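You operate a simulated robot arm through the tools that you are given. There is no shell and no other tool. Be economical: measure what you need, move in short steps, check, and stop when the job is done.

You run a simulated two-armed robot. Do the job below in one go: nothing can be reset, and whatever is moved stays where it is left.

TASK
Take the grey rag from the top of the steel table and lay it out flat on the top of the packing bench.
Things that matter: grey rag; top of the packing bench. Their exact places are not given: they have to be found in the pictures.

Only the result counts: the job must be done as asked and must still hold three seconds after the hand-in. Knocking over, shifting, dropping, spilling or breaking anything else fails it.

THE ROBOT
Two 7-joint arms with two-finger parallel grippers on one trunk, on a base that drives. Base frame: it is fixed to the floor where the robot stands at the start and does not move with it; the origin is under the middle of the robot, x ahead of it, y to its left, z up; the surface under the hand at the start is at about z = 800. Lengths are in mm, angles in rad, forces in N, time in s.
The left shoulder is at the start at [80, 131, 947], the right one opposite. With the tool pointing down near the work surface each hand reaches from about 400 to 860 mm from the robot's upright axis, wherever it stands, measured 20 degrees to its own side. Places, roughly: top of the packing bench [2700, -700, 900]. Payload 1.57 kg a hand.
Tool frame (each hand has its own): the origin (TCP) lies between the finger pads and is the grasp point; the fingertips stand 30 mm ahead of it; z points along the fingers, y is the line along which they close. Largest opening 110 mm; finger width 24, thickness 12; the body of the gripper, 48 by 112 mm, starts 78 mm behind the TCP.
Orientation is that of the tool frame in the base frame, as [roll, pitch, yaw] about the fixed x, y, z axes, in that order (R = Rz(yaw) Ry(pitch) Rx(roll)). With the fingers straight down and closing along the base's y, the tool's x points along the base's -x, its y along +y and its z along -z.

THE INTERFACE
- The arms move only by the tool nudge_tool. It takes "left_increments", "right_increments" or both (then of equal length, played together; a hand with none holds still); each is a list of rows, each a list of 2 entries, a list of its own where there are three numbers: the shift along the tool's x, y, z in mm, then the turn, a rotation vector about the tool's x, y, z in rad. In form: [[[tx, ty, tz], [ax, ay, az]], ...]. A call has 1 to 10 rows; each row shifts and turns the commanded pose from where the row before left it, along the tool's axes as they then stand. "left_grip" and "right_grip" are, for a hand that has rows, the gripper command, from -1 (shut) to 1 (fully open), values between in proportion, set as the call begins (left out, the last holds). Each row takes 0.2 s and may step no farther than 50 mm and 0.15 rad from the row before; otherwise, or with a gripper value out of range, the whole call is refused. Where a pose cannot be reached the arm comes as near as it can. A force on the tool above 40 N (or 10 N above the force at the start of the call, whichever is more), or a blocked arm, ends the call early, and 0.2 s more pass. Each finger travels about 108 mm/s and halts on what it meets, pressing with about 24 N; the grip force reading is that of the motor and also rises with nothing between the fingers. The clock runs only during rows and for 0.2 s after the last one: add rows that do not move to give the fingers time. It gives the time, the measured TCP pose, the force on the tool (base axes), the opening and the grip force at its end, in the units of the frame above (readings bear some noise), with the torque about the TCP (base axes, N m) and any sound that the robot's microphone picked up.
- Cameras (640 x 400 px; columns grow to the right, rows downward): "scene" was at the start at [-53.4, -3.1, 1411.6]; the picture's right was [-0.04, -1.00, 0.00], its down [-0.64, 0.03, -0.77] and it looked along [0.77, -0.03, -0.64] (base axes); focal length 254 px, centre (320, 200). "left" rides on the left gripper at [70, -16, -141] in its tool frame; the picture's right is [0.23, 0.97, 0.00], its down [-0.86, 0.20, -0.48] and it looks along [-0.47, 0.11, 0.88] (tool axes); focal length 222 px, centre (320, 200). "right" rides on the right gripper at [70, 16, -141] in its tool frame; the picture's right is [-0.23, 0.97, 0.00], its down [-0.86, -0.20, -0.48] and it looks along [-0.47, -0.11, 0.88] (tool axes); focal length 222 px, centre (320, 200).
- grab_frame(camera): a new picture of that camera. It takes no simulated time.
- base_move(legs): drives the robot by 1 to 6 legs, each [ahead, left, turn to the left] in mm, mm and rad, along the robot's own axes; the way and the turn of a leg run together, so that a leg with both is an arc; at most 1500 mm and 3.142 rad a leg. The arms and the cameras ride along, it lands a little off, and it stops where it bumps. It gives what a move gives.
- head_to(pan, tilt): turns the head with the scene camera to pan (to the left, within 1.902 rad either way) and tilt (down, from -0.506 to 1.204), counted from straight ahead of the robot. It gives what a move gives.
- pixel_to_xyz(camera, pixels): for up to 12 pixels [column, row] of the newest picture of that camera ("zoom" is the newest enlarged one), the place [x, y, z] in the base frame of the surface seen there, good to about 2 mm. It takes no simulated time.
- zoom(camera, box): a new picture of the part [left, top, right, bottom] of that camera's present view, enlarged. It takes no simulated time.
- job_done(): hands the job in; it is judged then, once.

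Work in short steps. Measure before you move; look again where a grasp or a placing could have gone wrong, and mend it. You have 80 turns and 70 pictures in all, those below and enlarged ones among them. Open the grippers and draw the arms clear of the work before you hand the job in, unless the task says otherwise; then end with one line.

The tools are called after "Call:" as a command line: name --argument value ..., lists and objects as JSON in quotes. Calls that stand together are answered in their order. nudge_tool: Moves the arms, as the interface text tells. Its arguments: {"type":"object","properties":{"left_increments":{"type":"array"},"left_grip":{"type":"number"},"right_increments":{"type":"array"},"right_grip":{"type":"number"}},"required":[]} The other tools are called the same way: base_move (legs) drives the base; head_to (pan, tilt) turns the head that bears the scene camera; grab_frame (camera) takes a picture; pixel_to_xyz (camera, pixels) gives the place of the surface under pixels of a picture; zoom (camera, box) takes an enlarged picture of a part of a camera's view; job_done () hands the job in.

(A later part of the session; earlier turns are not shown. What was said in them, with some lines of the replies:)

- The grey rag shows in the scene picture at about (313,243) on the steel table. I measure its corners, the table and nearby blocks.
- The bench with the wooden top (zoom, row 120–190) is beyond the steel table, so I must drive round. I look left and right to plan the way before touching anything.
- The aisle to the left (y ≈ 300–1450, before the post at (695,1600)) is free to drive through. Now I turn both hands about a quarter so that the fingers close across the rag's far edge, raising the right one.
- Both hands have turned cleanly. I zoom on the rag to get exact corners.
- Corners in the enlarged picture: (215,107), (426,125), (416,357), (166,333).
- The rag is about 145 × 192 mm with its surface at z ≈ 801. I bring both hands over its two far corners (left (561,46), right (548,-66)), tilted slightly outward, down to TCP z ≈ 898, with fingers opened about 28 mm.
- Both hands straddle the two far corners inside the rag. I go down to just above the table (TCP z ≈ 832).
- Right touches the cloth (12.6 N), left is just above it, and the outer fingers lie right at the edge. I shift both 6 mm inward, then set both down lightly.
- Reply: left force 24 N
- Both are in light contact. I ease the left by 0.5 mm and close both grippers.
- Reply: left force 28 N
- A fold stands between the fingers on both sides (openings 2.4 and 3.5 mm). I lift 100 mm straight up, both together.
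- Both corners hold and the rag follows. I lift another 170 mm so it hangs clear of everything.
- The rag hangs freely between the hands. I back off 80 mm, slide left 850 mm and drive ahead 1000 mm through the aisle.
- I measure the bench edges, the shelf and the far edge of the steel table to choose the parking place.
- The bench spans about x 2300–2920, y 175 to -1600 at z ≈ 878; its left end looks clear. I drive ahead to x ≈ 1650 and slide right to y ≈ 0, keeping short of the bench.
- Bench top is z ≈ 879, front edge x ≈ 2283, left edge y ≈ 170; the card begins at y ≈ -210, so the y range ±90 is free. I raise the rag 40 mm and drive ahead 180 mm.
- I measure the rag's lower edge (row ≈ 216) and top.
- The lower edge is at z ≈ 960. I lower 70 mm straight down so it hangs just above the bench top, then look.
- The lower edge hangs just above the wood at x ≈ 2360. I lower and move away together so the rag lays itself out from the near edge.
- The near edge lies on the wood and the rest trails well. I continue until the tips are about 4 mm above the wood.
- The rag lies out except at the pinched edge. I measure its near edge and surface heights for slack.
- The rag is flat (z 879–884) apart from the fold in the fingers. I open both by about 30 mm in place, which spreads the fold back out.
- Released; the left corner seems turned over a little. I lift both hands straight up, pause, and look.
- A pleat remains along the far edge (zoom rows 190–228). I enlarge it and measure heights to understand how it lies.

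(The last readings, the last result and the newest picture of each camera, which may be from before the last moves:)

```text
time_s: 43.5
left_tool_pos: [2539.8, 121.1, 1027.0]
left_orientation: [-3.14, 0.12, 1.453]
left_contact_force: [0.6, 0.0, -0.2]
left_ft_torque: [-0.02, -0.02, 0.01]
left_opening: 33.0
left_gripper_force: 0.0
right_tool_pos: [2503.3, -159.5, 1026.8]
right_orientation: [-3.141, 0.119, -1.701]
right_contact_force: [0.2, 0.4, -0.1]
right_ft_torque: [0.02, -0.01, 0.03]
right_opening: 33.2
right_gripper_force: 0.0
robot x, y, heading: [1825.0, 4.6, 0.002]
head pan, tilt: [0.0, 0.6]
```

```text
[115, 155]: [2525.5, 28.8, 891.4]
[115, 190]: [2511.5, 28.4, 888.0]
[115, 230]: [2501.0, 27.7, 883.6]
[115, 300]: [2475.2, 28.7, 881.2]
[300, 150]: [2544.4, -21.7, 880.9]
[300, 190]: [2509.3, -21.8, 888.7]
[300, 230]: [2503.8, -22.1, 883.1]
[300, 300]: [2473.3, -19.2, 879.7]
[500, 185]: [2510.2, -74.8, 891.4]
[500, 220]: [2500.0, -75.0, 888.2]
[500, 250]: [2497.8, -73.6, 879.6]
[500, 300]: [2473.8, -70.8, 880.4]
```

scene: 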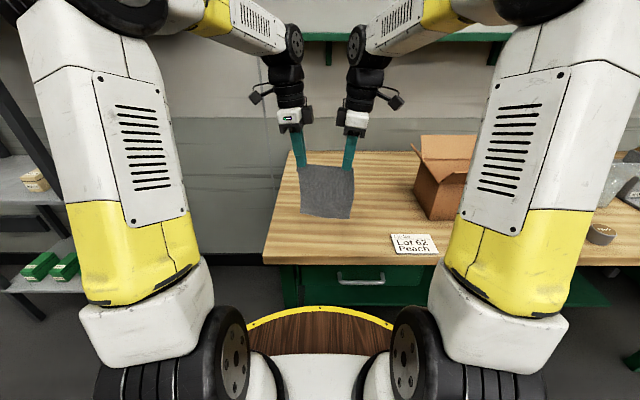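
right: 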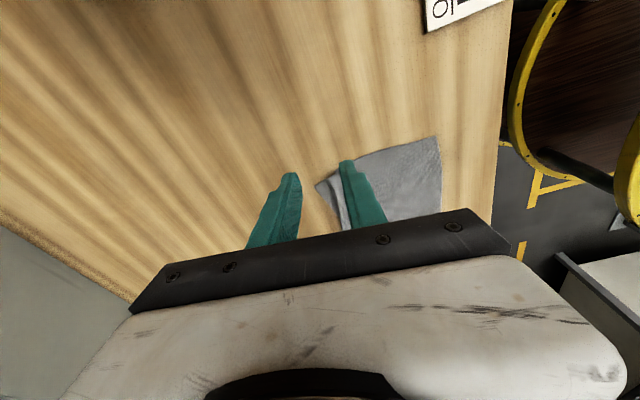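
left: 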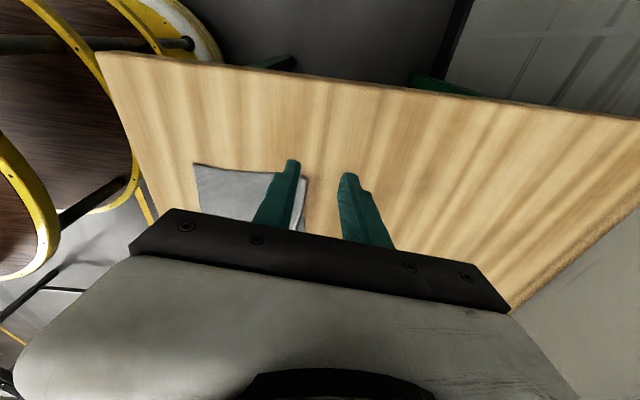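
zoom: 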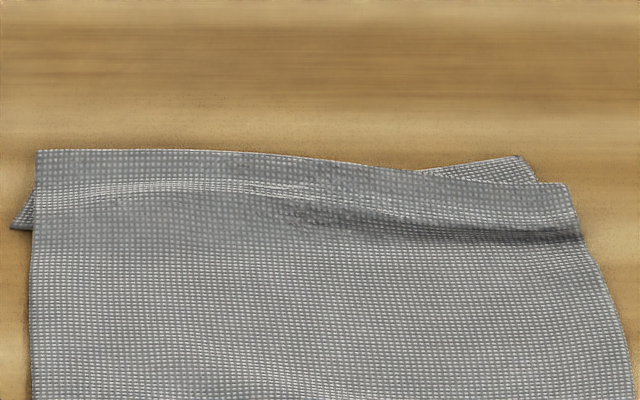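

The far flap is tucked under the crest (z ≈ 891 at x ≈ 2527). Dragging the rag by its near edge toward the robot should let the bench friction pull that flap out flat; I measure the near edge for pressing points.

Call:
zoom --camera "scene" --box '[296, 195, 376, 245]'

Call:
pixel_to_xyz --camera "zoom" --pixels '[[150, 280], [250, 288], [350, 286], [435, 280], [150, 340], [300, 370]]'

```text
8.00 times, centred on (336, 220) of scene
```

zoom: 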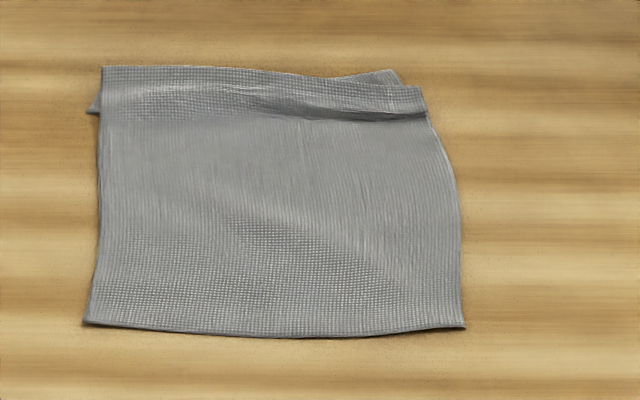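

```text
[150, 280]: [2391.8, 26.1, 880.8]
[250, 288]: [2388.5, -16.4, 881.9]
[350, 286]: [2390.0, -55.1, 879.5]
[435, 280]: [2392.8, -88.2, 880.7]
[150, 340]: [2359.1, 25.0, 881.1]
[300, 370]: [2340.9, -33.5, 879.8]
```

The near edge is at x ≈ 2366, with 83 mm to the bench front. I bring both hands, shut, above (2382, 28) and (2382, -76), tips about 15 mm above the rag.

Call:
nudge_tool --left_increments '[[[-18.8, -29.3, 22.8], [0, 0, 0]], [[-18.8, -29.3, 22.8], [0, 0, 0]], [[-18.8, -29.3, 22.8], [0, 0, 0]], [[-18.8, -29.3, 22.8], [0, 0, 0]], [[-18.8, -29.3, 22.8], [0, 0, 0]], [[0, 0, 0], [0, 0, 0]]]' --right_increments '[[[-10, 26.1, 21.8], [0, 0, 0]], [[-10, 26.1, 21.8], [0, 0, 0]], [[-10, 26.1, 21.8], [0, 0, 0]], [[-10, 26.1, 21.8], [0, 0, 0]], [[-10, 26.1, 21.8], [0, 0, 0]], [[0, 0, 0], [0, 0, 0]]]' --left_grip -1 --right_grip -1

Call:
zoom --camera "scene" --box '[280, 160, 392, 245]'

```text
time_s: 44.9
left_tool_pos: [2382.4, 30.9, 919.9]
left_orientation: [3.141, 0.12, 1.452]
left_contact_force: [0.1, -0.6, -0.3]
left_ft_torque: [0.03, 0.0, 0.03]
left_opening: 0.0
left_gripper_force: 21.3
right_tool_pos: [2385.8, -82.4, 923.3]
right_orientation: [-3.141, 0.121, -1.704]
right_contact_force: [-0.5, -0.4, 0.3]
right_ft_torque: [-0.01, 0.0, 0.03]
right_opening: 0.2
right_gripper_force: 21.3
robot x, y, heading: [1826.2, 3.7, 0.003]
head pan, tilt: [0.0, 0.6]
```

```text
4.71 times, centred on (336, 202) of scene
```

zoom: 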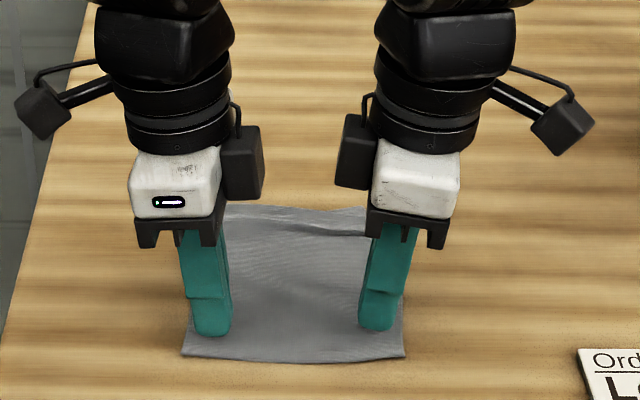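

Tips are just above the rag. I set them down gently until there is light pressure.

Call:
nudge_tool --left_increments '[[[0.5, 0, 4], [0, 0, 0]], [[0.4, 0, 3], [0, 0, 0]], [[0.1, 0, 1], [0, 0, 0]], [[0, 0, 0], [0, 0, 0]]]' --right_increments '[[[0.6, 0, 6], [0, 0, 0]], [[0.5, 0, 4], [0, 0, 0]], [[0.1, 0, 1], [0, 0, 0]], [[0, 0, 0], [0, 0, 0]]]'

```text
time_s: 45.9
left_tool_pos: [2382.7, 30.8, 914.2]
left_orientation: [3.14, 0.12, 1.455]
left_contact_force: [0.3, -0.1, -0.7]
left_ft_torque: [0.01, -0.04, -0.01]
left_opening: 0.1
left_gripper_force: 21.2
right_tool_pos: [2385.9, -81.0, 912.7]
right_orientation: [-3.14, 0.12, -1.703]
right_contact_force: [-0.6, -3.2, 11.2]
right_ft_torque: [-0.19, -0.02, 0.02]
right_opening: 0.2
right_gripper_force: 21.2
robot x, y, heading: [1829.2, 7.2, -0.001]
head pan, tilt: [0.0, 0.6]
```

Right presses 11 N, left not yet. I lower the left 2.3 mm, then drag both 20 mm toward the robot and check that the rag follows.

Call:
nudge_tool --left_increments '[[[0.2, 0, 1.5], [0, 0, 0]], [[0.1, 0, 0.9], [0, 0, 0]], [[-0.6, -5, 0.1], [0, 0, 0]], [[-0.6, -5, 0.1], [0, 0, 0]], [[-0.6, -5, 0.1], [0, 0, 0]], [[-0.6, -5, 0.1], [0, 0, 0]], [[0, 0, 0], [0, 0, 0]]]' --right_increments '[[[0, 0, 0], [0, 0, 0]], [[0, 0, 0], [0, 0, 0]], [[0.7, 5, -0.1], [0, 0, 0]], [[0.7, 5, -0.1], [0, 0, 0]], [[0.7, 5, -0.1], [0, 0, 0]], [[0.7, 5, -0.1], [0, 0, 0]], [[0, 0, 0], [0, 0, 0]]]'

Call:
zoom --camera "scene" --box '[280, 160, 392, 245]'

```text
time_s: 47.5
left_tool_pos: [2362.8, 31.5, 912.8]
left_orientation: [-3.14, 0.122, 1.453]
left_contact_force: [0.4, 0.4, 3.4]
left_ft_torque: [0.01, -0.01, 0.02]
left_opening: 0.4
left_gripper_force: 21.6
right_tool_pos: [2364.4, -81.8, 912.5]
right_orientation: [3.141, 0.12, -1.704]
right_contact_force: [4.1, 0.4, 15.7]
right_ft_torque: [-0.1, -0.13, 0.04]
right_opening: 0.1
right_gripper_force: 21.7
robot x, y, heading: [1828.8, 11.6, 0.006]
head pan, tilt: [0.0, 0.6]
```

```text
4.71 times, centred on (336, 202) of scene
```

zoom: 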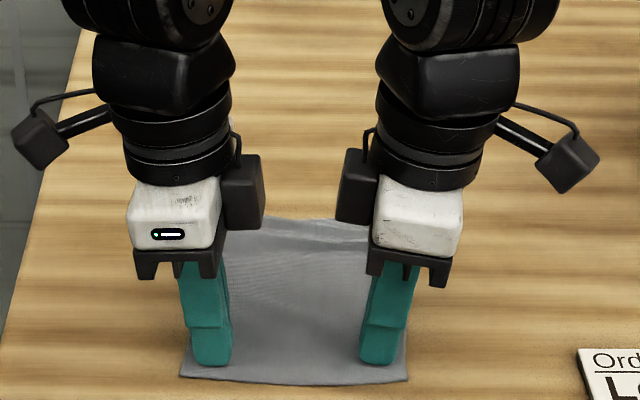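

The rag follows (near edge moved from row 358 to 382). I press the left slightly harder and drag another 25 mm.

Call:
nudge_tool --left_increments '[[[0.1, 0, 1.0], [0, 0, 0]], [[-0.6, -5, 0.1], [0, 0, 0]], [[-0.6, -5, 0.1], [0, 0, 0]], [[-0.6, -5, 0.1], [0, 0, 0]], [[-0.6, -5, 0.1], [0, 0, 0]], [[-0.6, -5, 0.1], [0, 0, 0]], [[0, 0, 0], [0, 0, 0]]]' --right_increments '[[[0, 0, 0.2], [0, 0, 0]], [[0.7, 5, -0.1], [0, 0, 0]], [[0.7, 5, -0.1], [0, 0, 0]], [[0.7, 5, -0.1], [0, 0, 0]], [[0.7, 5, -0.1], [0, 0, 0]], [[0.7, 5, -0.1], [0, 0, 0]], [[0, 0, 0], [0, 0, 0]]]'

Call:
zoom --camera "scene" --box '[280, 160, 392, 245]'

```text
time_s: 49.1
left_tool_pos: [2338.2, 31.7, 911.4]
left_orientation: [-3.141, 0.12, 1.455]
left_contact_force: [2.7, 0.2, 9.2]
left_ft_torque: [0.06, -0.07, -0.06]
left_opening: 0.0
left_gripper_force: 21.0
right_tool_pos: [2340.2, -79.7, 913.2]
right_orientation: [-3.141, 0.122, -1.705]
right_contact_force: [7.9, -1.1, 32.3]
right_ft_torque: [-0.28, -0.28, 0.07]
right_opening: 0.1
right_gripper_force: 21.4
robot x, y, heading: [1827.0, 6.5, 0.006]
head pan, tilt: [0.0, 0.6]
```

```text
4.71 times, centred on (336, 202) of scene
```

zoom: 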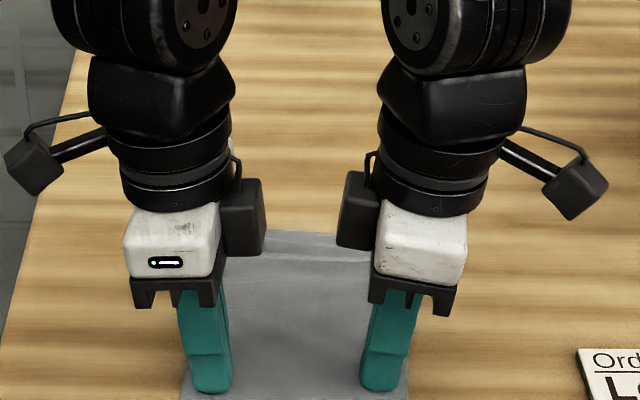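

The right presses 32 N, so I lift both off, move them outward, and look at the whole rag.

Call:
nudge_tool --left_increments '[[[-0.6, 0, -5], [0, 0, 0]], [[-3.6, 0, -30], [0, 0, 0]], [[-4.8, 0, -40], [0, 0, 0]], [[40, 0, -20], [0, 0, 0]], [[40, 0, 0], [0, 0, 0]]]' --right_increments '[[[-0.6, 0, -5], [0, 0, 0]], [[-3.6, 0, -30], [0, 0, 0]], [[-4.8, 0, -40], [0, 0, 0]], [[40, 0, -20], [0, 0, 0]], [[40, 0, 0], [0, 0, 0]]]'

Call:
zoom --camera "scene" --box '[288, 190, 384, 250]'

Call:
pixel_to_xyz --camera "zoom" --pixels '[[150, 100], [150, 130], [300, 110], [300, 140], [400, 120], [400, 150], [300, 200], [300, 300]]'

```text
time_s: 50.3
left_tool_pos: [2348.6, 112.9, 996.2]
left_orientation: [3.141, 0.12, 1.452]
left_contact_force: [0.4, 0.3, -0.2]
left_ft_torque: [0.02, -0.03, 0.01]
left_opening: 0.0
left_gripper_force: 21.1
right_tool_pos: [2328.8, -164.8, 997.6]
right_orientation: [-3.141, 0.122, -1.702]
right_contact_force: [-0.6, -1.1, -0.4]
right_ft_torque: [-0.01, -0.03, -0.01]
right_opening: 0.0
right_gripper_force: 21.6
robot x, y, heading: [1828.9, 4.6, -0.001]
head pan, tilt: [0.0, 0.6]
```

```text
6.67 times, centred on (336, 220) of scene
```

zoom: 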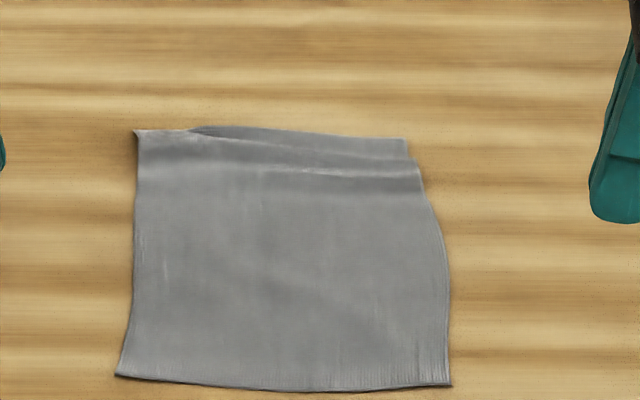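

```text
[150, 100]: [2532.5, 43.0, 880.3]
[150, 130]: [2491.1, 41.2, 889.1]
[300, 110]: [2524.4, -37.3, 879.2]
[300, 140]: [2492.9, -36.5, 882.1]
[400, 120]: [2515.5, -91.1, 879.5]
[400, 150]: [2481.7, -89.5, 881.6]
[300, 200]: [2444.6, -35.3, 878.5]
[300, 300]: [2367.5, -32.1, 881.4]
```

The drag drew most of the flap out; a slight ridge remains at the far-left (zoom (150,130), z 889). I enlarge it.

Call:
zoom --camera "scene" --box '[302, 202, 358, 226]'

Call:
grab_frame --camera "left"

```text
11.43 times, centred on (330, 214) of scene
```

zoom: 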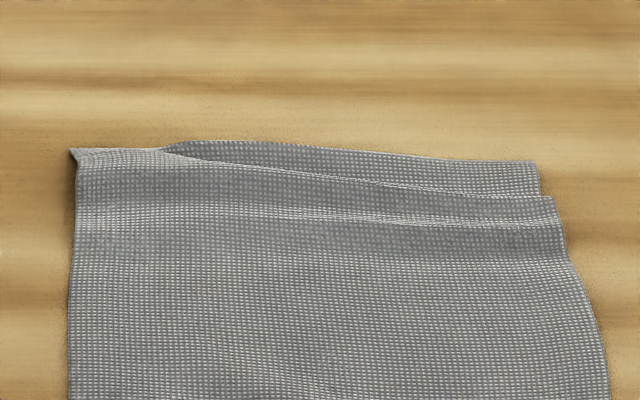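

```text
30 pictures are left
```

left: 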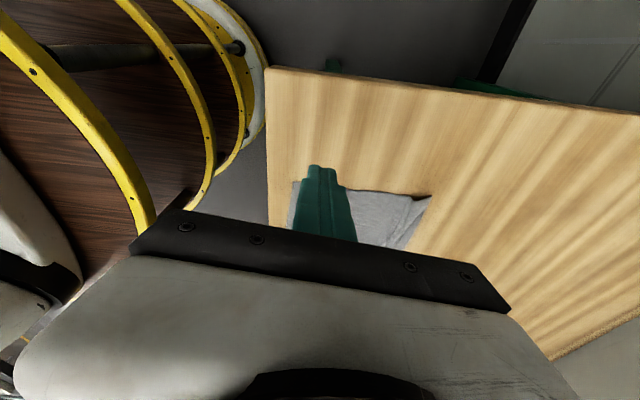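

It's now only low ridges plus the far-left corner. I drag once more, about 14 mm (near edge at x ≈ 2311, front at 2283): first set down near the near edge.

Call:
nudge_tool --left_increments '[[[-18, -2.2, 22.8], [0, 0, 0]], [[-18, -2.2, 22.8], [0, 0, 0]], [[-18, -2.2, 22.8], [0, 0, 0]], [[-18, -2.2, 22.8], [0, 0, 0]], [[0, 0, 1.5], [0, 0, 0]], [[0, 0, 0], [0, 0, 0]]]' --right_increments '[[[-18.4, 2.5, 23], [0, 0, 0]], [[-18.4, 2.5, 23], [0, 0, 0]], [[-18.4, 2.5, 23], [0, 0, 0]], [[-18.4, 2.5, 23], [0, 0, 0]], [[0, 0, 1], [0, 0, 0]], [[0, 0, 0], [0, 0, 0]]]'

```text
time_s: 51.7
left_tool_pos: [2328.6, 31.1, 914.0]
left_orientation: [-3.141, 0.121, 1.452]
left_contact_force: [-0.8, 0.4, -0.2]
left_ft_torque: [-0.02, -0.02, 0.01]
left_opening: 0.0
left_gripper_force: 21.4
right_tool_pos: [2329.3, -76.6, 913.3]
right_orientation: [-3.141, 0.122, -1.702]
right_contact_force: [-0.1, 0.0, 0.2]
right_ft_torque: [-0.03, 0.01, 0.0]
right_opening: 0.0
right_gripper_force: 20.6
robot x, y, heading: [1827.8, 5.5, 0.002]
head pan, tilt: [0.0, 0.6]
```

Neither touches yet. I lower both in small steps and drag 14 mm toward the robot.

Call:
nudge_tool --left_increments '[[[0.2, 0, 1.5], [0, 0, 0]], [[0.2, 0, 1.3], [0, 0, 0]], [[-0.4, -3.5, 0.1], [0, 0, 0]], [[-0.4, -3.5, 0.1], [0, 0, 0]], [[-0.4, -3.5, 0], [0, 0, 0]], [[-0.4, -3.5, 0], [0, 0, 0]], [[0, 0, 0], [0, 0, 0]]]' --right_increments '[[[0.1, 0, 1], [0, 0, 0]], [[0.1, 0, 0.7], [0, 0, 0]], [[0.5, 3.5, 0], [0, 0, 0]], [[0.5, 3.5, 0], [0, 0, 0]], [[0.5, 3.5, 0], [0, 0, 0]], [[0.5, 3.5, 0], [0, 0, 0]], [[0, 0, 0], [0, 0, 0]]]'

Call:
zoom --camera "scene" --box '[280, 180, 392, 255]'

```text
time_s: 53.3
left_tool_pos: [2316.5, 30.5, 912.7]
left_orientation: [3.139, 0.119, 1.452]
left_contact_force: [7.4, -0.4, 33.2]
left_ft_torque: [0.27, -0.27, -0.07]
left_opening: 0.0
left_gripper_force: 21.5
right_tool_pos: [2315.4, -76.9, 913.5]
right_orientation: [3.141, 0.12, -1.703]
right_contact_force: [0.9, -0.1, 2.3]
right_ft_torque: [-0.05, 0.02, 0.02]
right_opening: 0.0
right_gripper_force: 20.4
robot x, y, heading: [1829.0, 5.0, 0.004]
head pan, tilt: [0.0, 0.6]
```

```text
5.33 times, centred on (336, 218) of scene
```

zoom: 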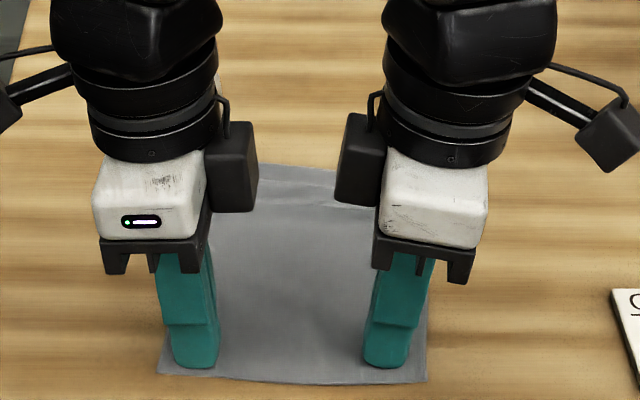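

Now I lift off and look at the result.

Call:
nudge_tool --left_increments '[[[-0.6, 0, -5], [0, 0, 0]], [[-3.6, 0, -30], [0, 0, 0]], [[-4.8, 0, -40], [0, 0, 0]], [[40, 0, -20], [0, 0, 0]], [[40, 0, 0], [0, 0, 0]]]' --right_increments '[[[-0.6, 0, -5], [0, 0, 0]], [[-3.6, 0, -30], [0, 0, 0]], [[-4.8, 0, -40], [0, 0, 0]], [[40, 0, -20], [0, 0, 0]], [[40, 0, 0], [0, 0, 0]]]'

Call:
zoom --camera "scene" --box '[292, 200, 380, 255]'

Call:
pixel_to_xyz --camera "zoom" --pixels '[[115, 100], [115, 120], [115, 150], [270, 95], [270, 120], [270, 150], [420, 110], [420, 140], [300, 250], [100, 350], [270, 368], [460, 370]]'

```text
time_s: 54.5
left_tool_pos: [2323.1, 114.5, 997.5]
left_orientation: [-3.139, 0.119, 1.456]
left_contact_force: [-0.3, 0.4, -0.1]
left_ft_torque: [0.0, 0.01, -0.03]
left_opening: 0.0
left_gripper_force: 21.7
right_tool_pos: [2307.9, -158.7, 997.8]
right_orientation: [3.141, 0.12, -1.701]
right_contact_force: [-0.5, 0.7, -0.3]
right_ft_torque: [-0.01, -0.02, -0.02]
right_opening: 0.0
right_gripper_force: 21.4
robot x, y, heading: [1827.8, 3.2, 0.003]
head pan, tilt: [0.0, 0.6]
```

```text
7.27 times, centred on (336, 228) of scene
```

zoom: 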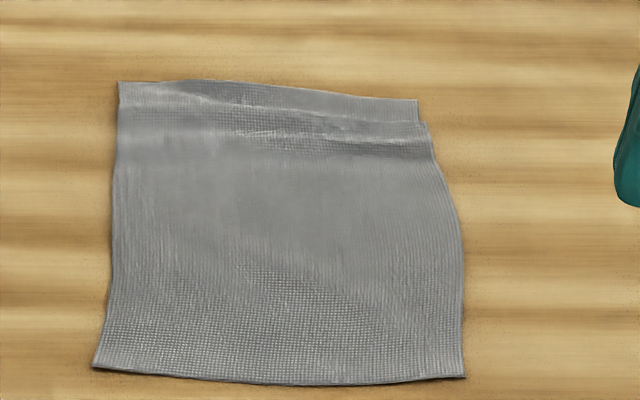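

```text
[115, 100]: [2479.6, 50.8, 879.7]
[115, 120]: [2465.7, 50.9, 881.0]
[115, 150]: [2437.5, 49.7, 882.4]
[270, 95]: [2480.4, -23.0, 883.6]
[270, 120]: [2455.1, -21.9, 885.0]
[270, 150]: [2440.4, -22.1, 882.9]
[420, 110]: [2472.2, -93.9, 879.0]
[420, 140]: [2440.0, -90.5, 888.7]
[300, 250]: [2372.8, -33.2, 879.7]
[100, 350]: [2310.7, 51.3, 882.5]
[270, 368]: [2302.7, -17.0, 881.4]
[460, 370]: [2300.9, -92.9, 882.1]
```

Now nearly flat: near edge x ≈ 2300, far edge ≈ 2485, a small ridge remaining (≤ 9 mm) at x ≈ 2440. I bring the shut fingertips beyond the ridge onto the far strip to smooth it away from me.

Call:
nudge_tool --left_increments '[[[-10.5, 31, 16.9], [0, 0, 0]], [[-10.5, 31, 16.9], [0, 0, 0]], [[-10.5, 31, 16.9], [0, 0, 0]], [[-10.5, 31, 16.9], [0, 0, 0]], [[-10.5, 31, 16.9], [0, 0, 0]], [[0, 0, 0], [0, 0, 0]]]' --right_increments '[[[-18.4, -28.4, 17.9], [0, 0, 0]], [[-18.4, -28.4, 17.9], [0, 0, 0]], [[-18.4, -28.4, 17.9], [0, 0, 0]], [[-18.4, -28.4, 17.9], [0, 0, 0]], [[-18.4, -28.4, 17.9], [0, 0, 0]], [[0, 0, 0], [0, 0, 0]]]'

Call:
nudge_tool --left_increments '[[[0.4, 0, 3], [0, 0, 0]], [[0.2, 0, 2], [0, 0, 0]], [[0, 0, 1], [0, 0, 0]], [[0, 0, 0], [0, 0, 0]]]' --right_increments '[[[0.4, 0, 3], [0, 0, 0]], [[0.2, 0, 2], [0, 0, 0]], [[0, 0, 1], [0, 0, 0]], [[0, 0, 0], [0, 0, 0]]]'

Call:
zoom --camera "scene" --box '[280, 180, 392, 255]'

```text
time_s: 55.9
left_tool_pos: [2469.3, 32.1, 921.5]
left_orientation: [-3.141, 0.122, 1.452]
left_contact_force: [-0.4, -0.5, 0.5]
left_ft_torque: [0.03, -0.05, 0.03]
left_opening: 0.0
left_gripper_force: 21.7
right_tool_pos: [2462.1, -76.3, 922.3]
right_orientation: [-3.141, 0.12, -1.701]
right_contact_force: [0.0, -0.1, 0.1]
right_ft_torque: [-0.01, -0.03, -0.01]
right_opening: 0.0
right_gripper_force: 21.3
robot x, y, heading: [1825.2, 6.4, 0.004]
head pan, tilt: [0.0, 0.6]
```

```text
time_s: 56.9
left_tool_pos: [2471.2, 31.5, 912.7]
left_orientation: [-3.142, 0.12, 1.452]
left_contact_force: [-0.2, 0.5, 0.6]
left_ft_torque: [0.0, 0.03, -0.01]
left_opening: 0.0
left_gripper_force: 21.6
right_tool_pos: [2459.4, -75.4, 915.0]
right_orientation: [3.141, 0.121, -1.702]
right_contact_force: [0.3, 0.0, 0.4]
right_ft_torque: [0.0, -0.03, -0.03]
right_opening: 0.2
right_gripper_force: 21.7
robot x, y, heading: [1824.9, 5.7, 0.005]
head pan, tilt: [0.0, 0.6]
```

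```text
5.33 times, centred on (336, 218) of scene
```

zoom: 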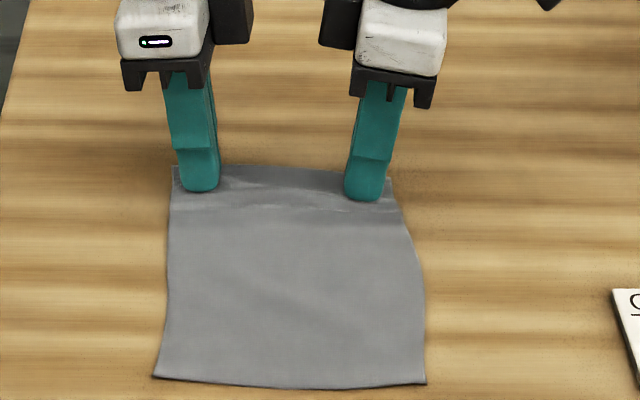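

Tips are on the far strip without pressure yet. I lower slightly and sweep 14 mm away from the robot.

Call:
nudge_tool --left_increments '[[[0.1, 0, 1.2], [0, 0, 0]], [[0.1, 0, 0.8], [0, 0, 0]], [[0.4, 3.5, 0], [0, 0, 0]], [[0.4, 3.5, 0], [0, 0, 0]], [[0.4, 3.5, 0], [0, 0, 0]], [[0.4, 3.5, 0], [0, 0, 0]], [[0, 0, 0], [0, 0, 0]]]' --right_increments '[[[0.2, 0, 1.8], [0, 0, 0]], [[0.1, 0, 1.0], [0, 0, 0]], [[-0.4, -3.5, 0], [0, 0, 0]], [[-0.4, -3.5, 0], [0, 0, 0]], [[-0.4, -3.5, 0], [0, 0, 0]], [[-0.4, -3.5, 0], [0, 0, 0]], [[0, 0, 0], [0, 0, 0]]]'

Call:
zoom --camera "scene" --box '[280, 180, 392, 255]'

```text
time_s: 58.5
left_tool_pos: [2485.1, 31.9, 912.5]
left_orientation: [3.14, 0.12, 1.453]
left_contact_force: [-5.4, -0.6, 20.9]
left_ft_torque: [0.14, 0.16, 0.04]
left_opening: 0.0
left_gripper_force: 20.8
right_tool_pos: [2472.5, -75.5, 912.8]
right_orientation: [-3.139, 0.12, -1.704]
right_contact_force: [-1.6, 0.4, 11.8]
right_ft_torque: [-0.08, 0.06, -0.04]
right_opening: 0.0
right_gripper_force: 21.5
robot x, y, heading: [1824.5, 2.6, 0.002]
head pan, tilt: [0.0, 0.6]
```

```text
5.33 times, centred on (336, 218) of scene
```

zoom: 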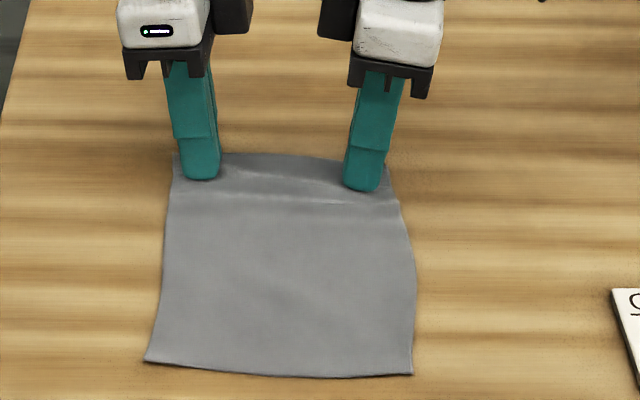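

The ridge shrank and the whole rag shifted about 10 mm from the front edge. I lift off and inspect.

Call:
nudge_tool --left_increments '[[[-0.6, 0, -5], [0, 0, 0]], [[-3.6, 0, -30], [0, 0, 0]], [[-4.8, 0, -40], [0, 0, 0]], [[40, 0, -20], [0, 0, 0]], [[40, 0, 0], [0, 0, 0]]]' --right_increments '[[[-0.6, 0, -5], [0, 0, 0]], [[-3.6, 0, -30], [0, 0, 0]], [[-4.8, 0, -40], [0, 0, 0]], [[40, 0, -20], [0, 0, 0]], [[40, 0, 0], [0, 0, 0]]]'

Call:
zoom --camera "scene" --box '[292, 200, 380, 255]'

Call:
pixel_to_xyz --camera "zoom" --pixels '[[105, 70], [105, 100], [105, 130], [250, 70], [250, 95], [250, 120], [400, 80], [410, 110], [410, 130], [80, 335], [440, 355], [250, 200]]'

```text
time_s: 59.7
left_tool_pos: [2493.6, 113.7, 998.2]
left_orientation: [-3.139, 0.121, 1.45]
left_contact_force: [-0.4, -1.3, 0.1]
left_ft_torque: [-0.01, -0.02, -0.04]
left_opening: 0.0
left_gripper_force: 21.6
right_tool_pos: [2464.1, -157.2, 998.9]
right_orientation: [3.141, 0.121, -1.702]
right_contact_force: [0.3, -0.1, 0.1]
right_ft_torque: [0.03, 0.0, -0.04]
right_opening: 0.1
right_gripper_force: 21.2
robot x, y, heading: [1827.9, 4.5, 0.003]
head pan, tilt: [0.0, 0.6]
```

```text
7.27 times, centred on (336, 228) of scene
```

zoom: 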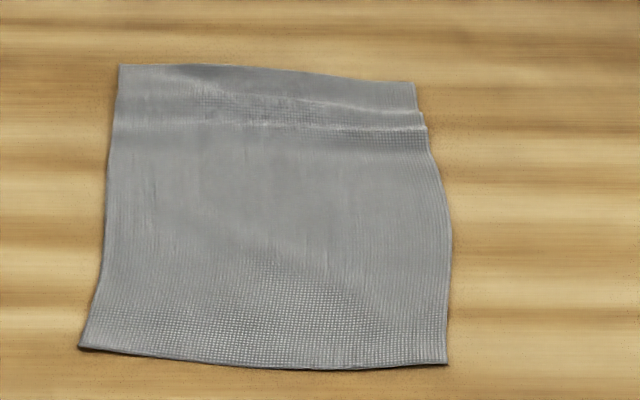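

```text
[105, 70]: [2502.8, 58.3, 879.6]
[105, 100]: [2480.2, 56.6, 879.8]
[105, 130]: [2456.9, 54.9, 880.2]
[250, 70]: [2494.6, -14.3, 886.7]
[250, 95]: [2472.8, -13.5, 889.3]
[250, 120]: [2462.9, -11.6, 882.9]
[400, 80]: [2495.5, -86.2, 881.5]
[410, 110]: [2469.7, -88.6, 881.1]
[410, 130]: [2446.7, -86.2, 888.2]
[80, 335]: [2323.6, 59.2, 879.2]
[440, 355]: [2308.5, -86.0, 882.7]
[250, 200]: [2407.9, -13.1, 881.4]
```

The rag now spans about 145 × 190 mm, fully spread on the bench with only slight wrinkles of a few mm. I open the grippers, raise and draw the arms clear, and back off a little.

Call:
nudge_tool --left_increments '[[[0, 0, -40], [0, 0, 0]], [[0, 0, -40], [0, 0, 0]], [[0, 0, -40], [0, 0, 0]], [[0, 0, 0], [0, 0, 0]], [[0, 0, 0], [0, 0, 0]]]' --right_increments '[[[0, 0, -40], [0, 0, 0]], [[0, 0, -40], [0, 0, 0]], [[0, 0, -40], [0, 0, 0]], [[0, 0, 0], [0, 0, 0]], [[0, 0, 0], [0, 0, 0]]]' --left_grip 1 --right_grip 1

Call:
base_move --legs '[[-250, 0, 0]]'

Call:
grab_frame --camera "scene"

Call:
zoom --camera "scene" --box '[280, 150, 392, 225]'

```text
time_s: 60.9
left_tool_pos: [2495.7, 127.7, 1118.5]
left_orientation: [3.14, 0.121, 1.453]
left_contact_force: [0.8, -0.7, 0.3]
left_ft_torque: [0.0, 0.03, 0.01]
left_opening: 110.2
left_gripper_force: 0.0
right_tool_pos: [2459.1, -170.8, 1118.9]
right_orientation: [3.141, 0.12, -1.703]
right_contact_force: [0.4, -0.4, 0.3]
right_ft_torque: [-0.03, -0.02, 0.04]
right_opening: 110.0
right_gripper_force: 0.1
robot x, y, heading: [1827.2, 4.2, 0.004]
head pan, tilt: [0.0, 0.6]
```

```text
time_s: 62.7
left_tool_pos: [2242.5, 125.6, 1118.3]
left_orientation: [3.141, 0.12, 1.453]
left_contact_force: [0.0, 0.2, 0.4]
left_ft_torque: [-0.03, 0.03, 0.01]
left_opening: 110.0
left_gripper_force: 0.2
right_tool_pos: [2204.8, -171.5, 1117.5]
right_orientation: [3.141, 0.12, -1.703]
right_contact_force: [-0.2, 0.1, -0.1]
right_ft_torque: [0.03, 0.03, 0.0]
right_opening: 109.7
right_gripper_force: 0.0
robot x, y, heading: [1573.2, 5.7, 0.008]
head pan, tilt: [0.0, 0.6]
```

```text
24 pictures are left
```

scene: 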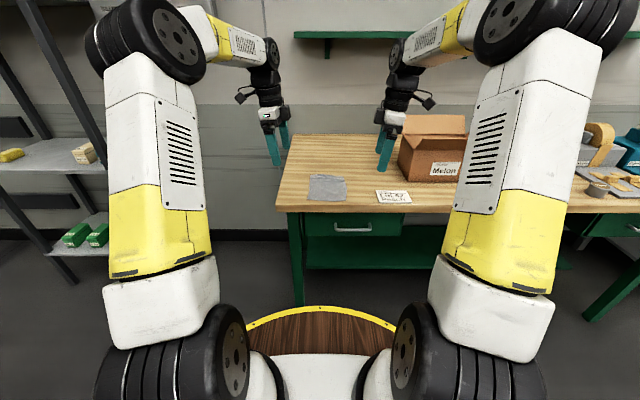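

```text
5.33 times, centred on (336, 188) of scene
```

zoom: 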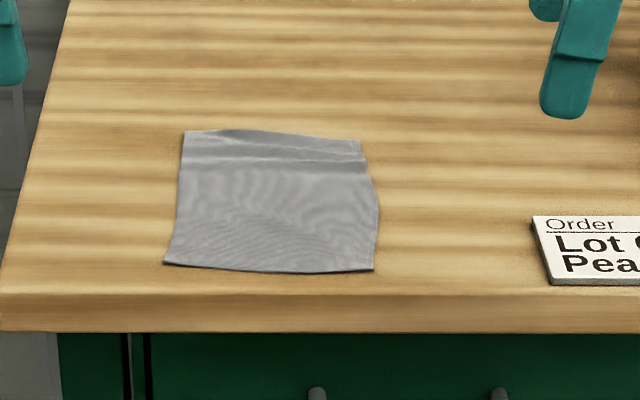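

The rag lies flat on the bench top, nothing else has moved, the grippers are open and the arms are clear. I hand in.

Call:
job_done

```text
The job is handed in.
```

The grey rag is spread out on the packing bench top, about 15–20 mm back from the front edge. A few wrinkles up to about 10 mm high remain near its far edge. Nothing else looked moved in the last pictures.
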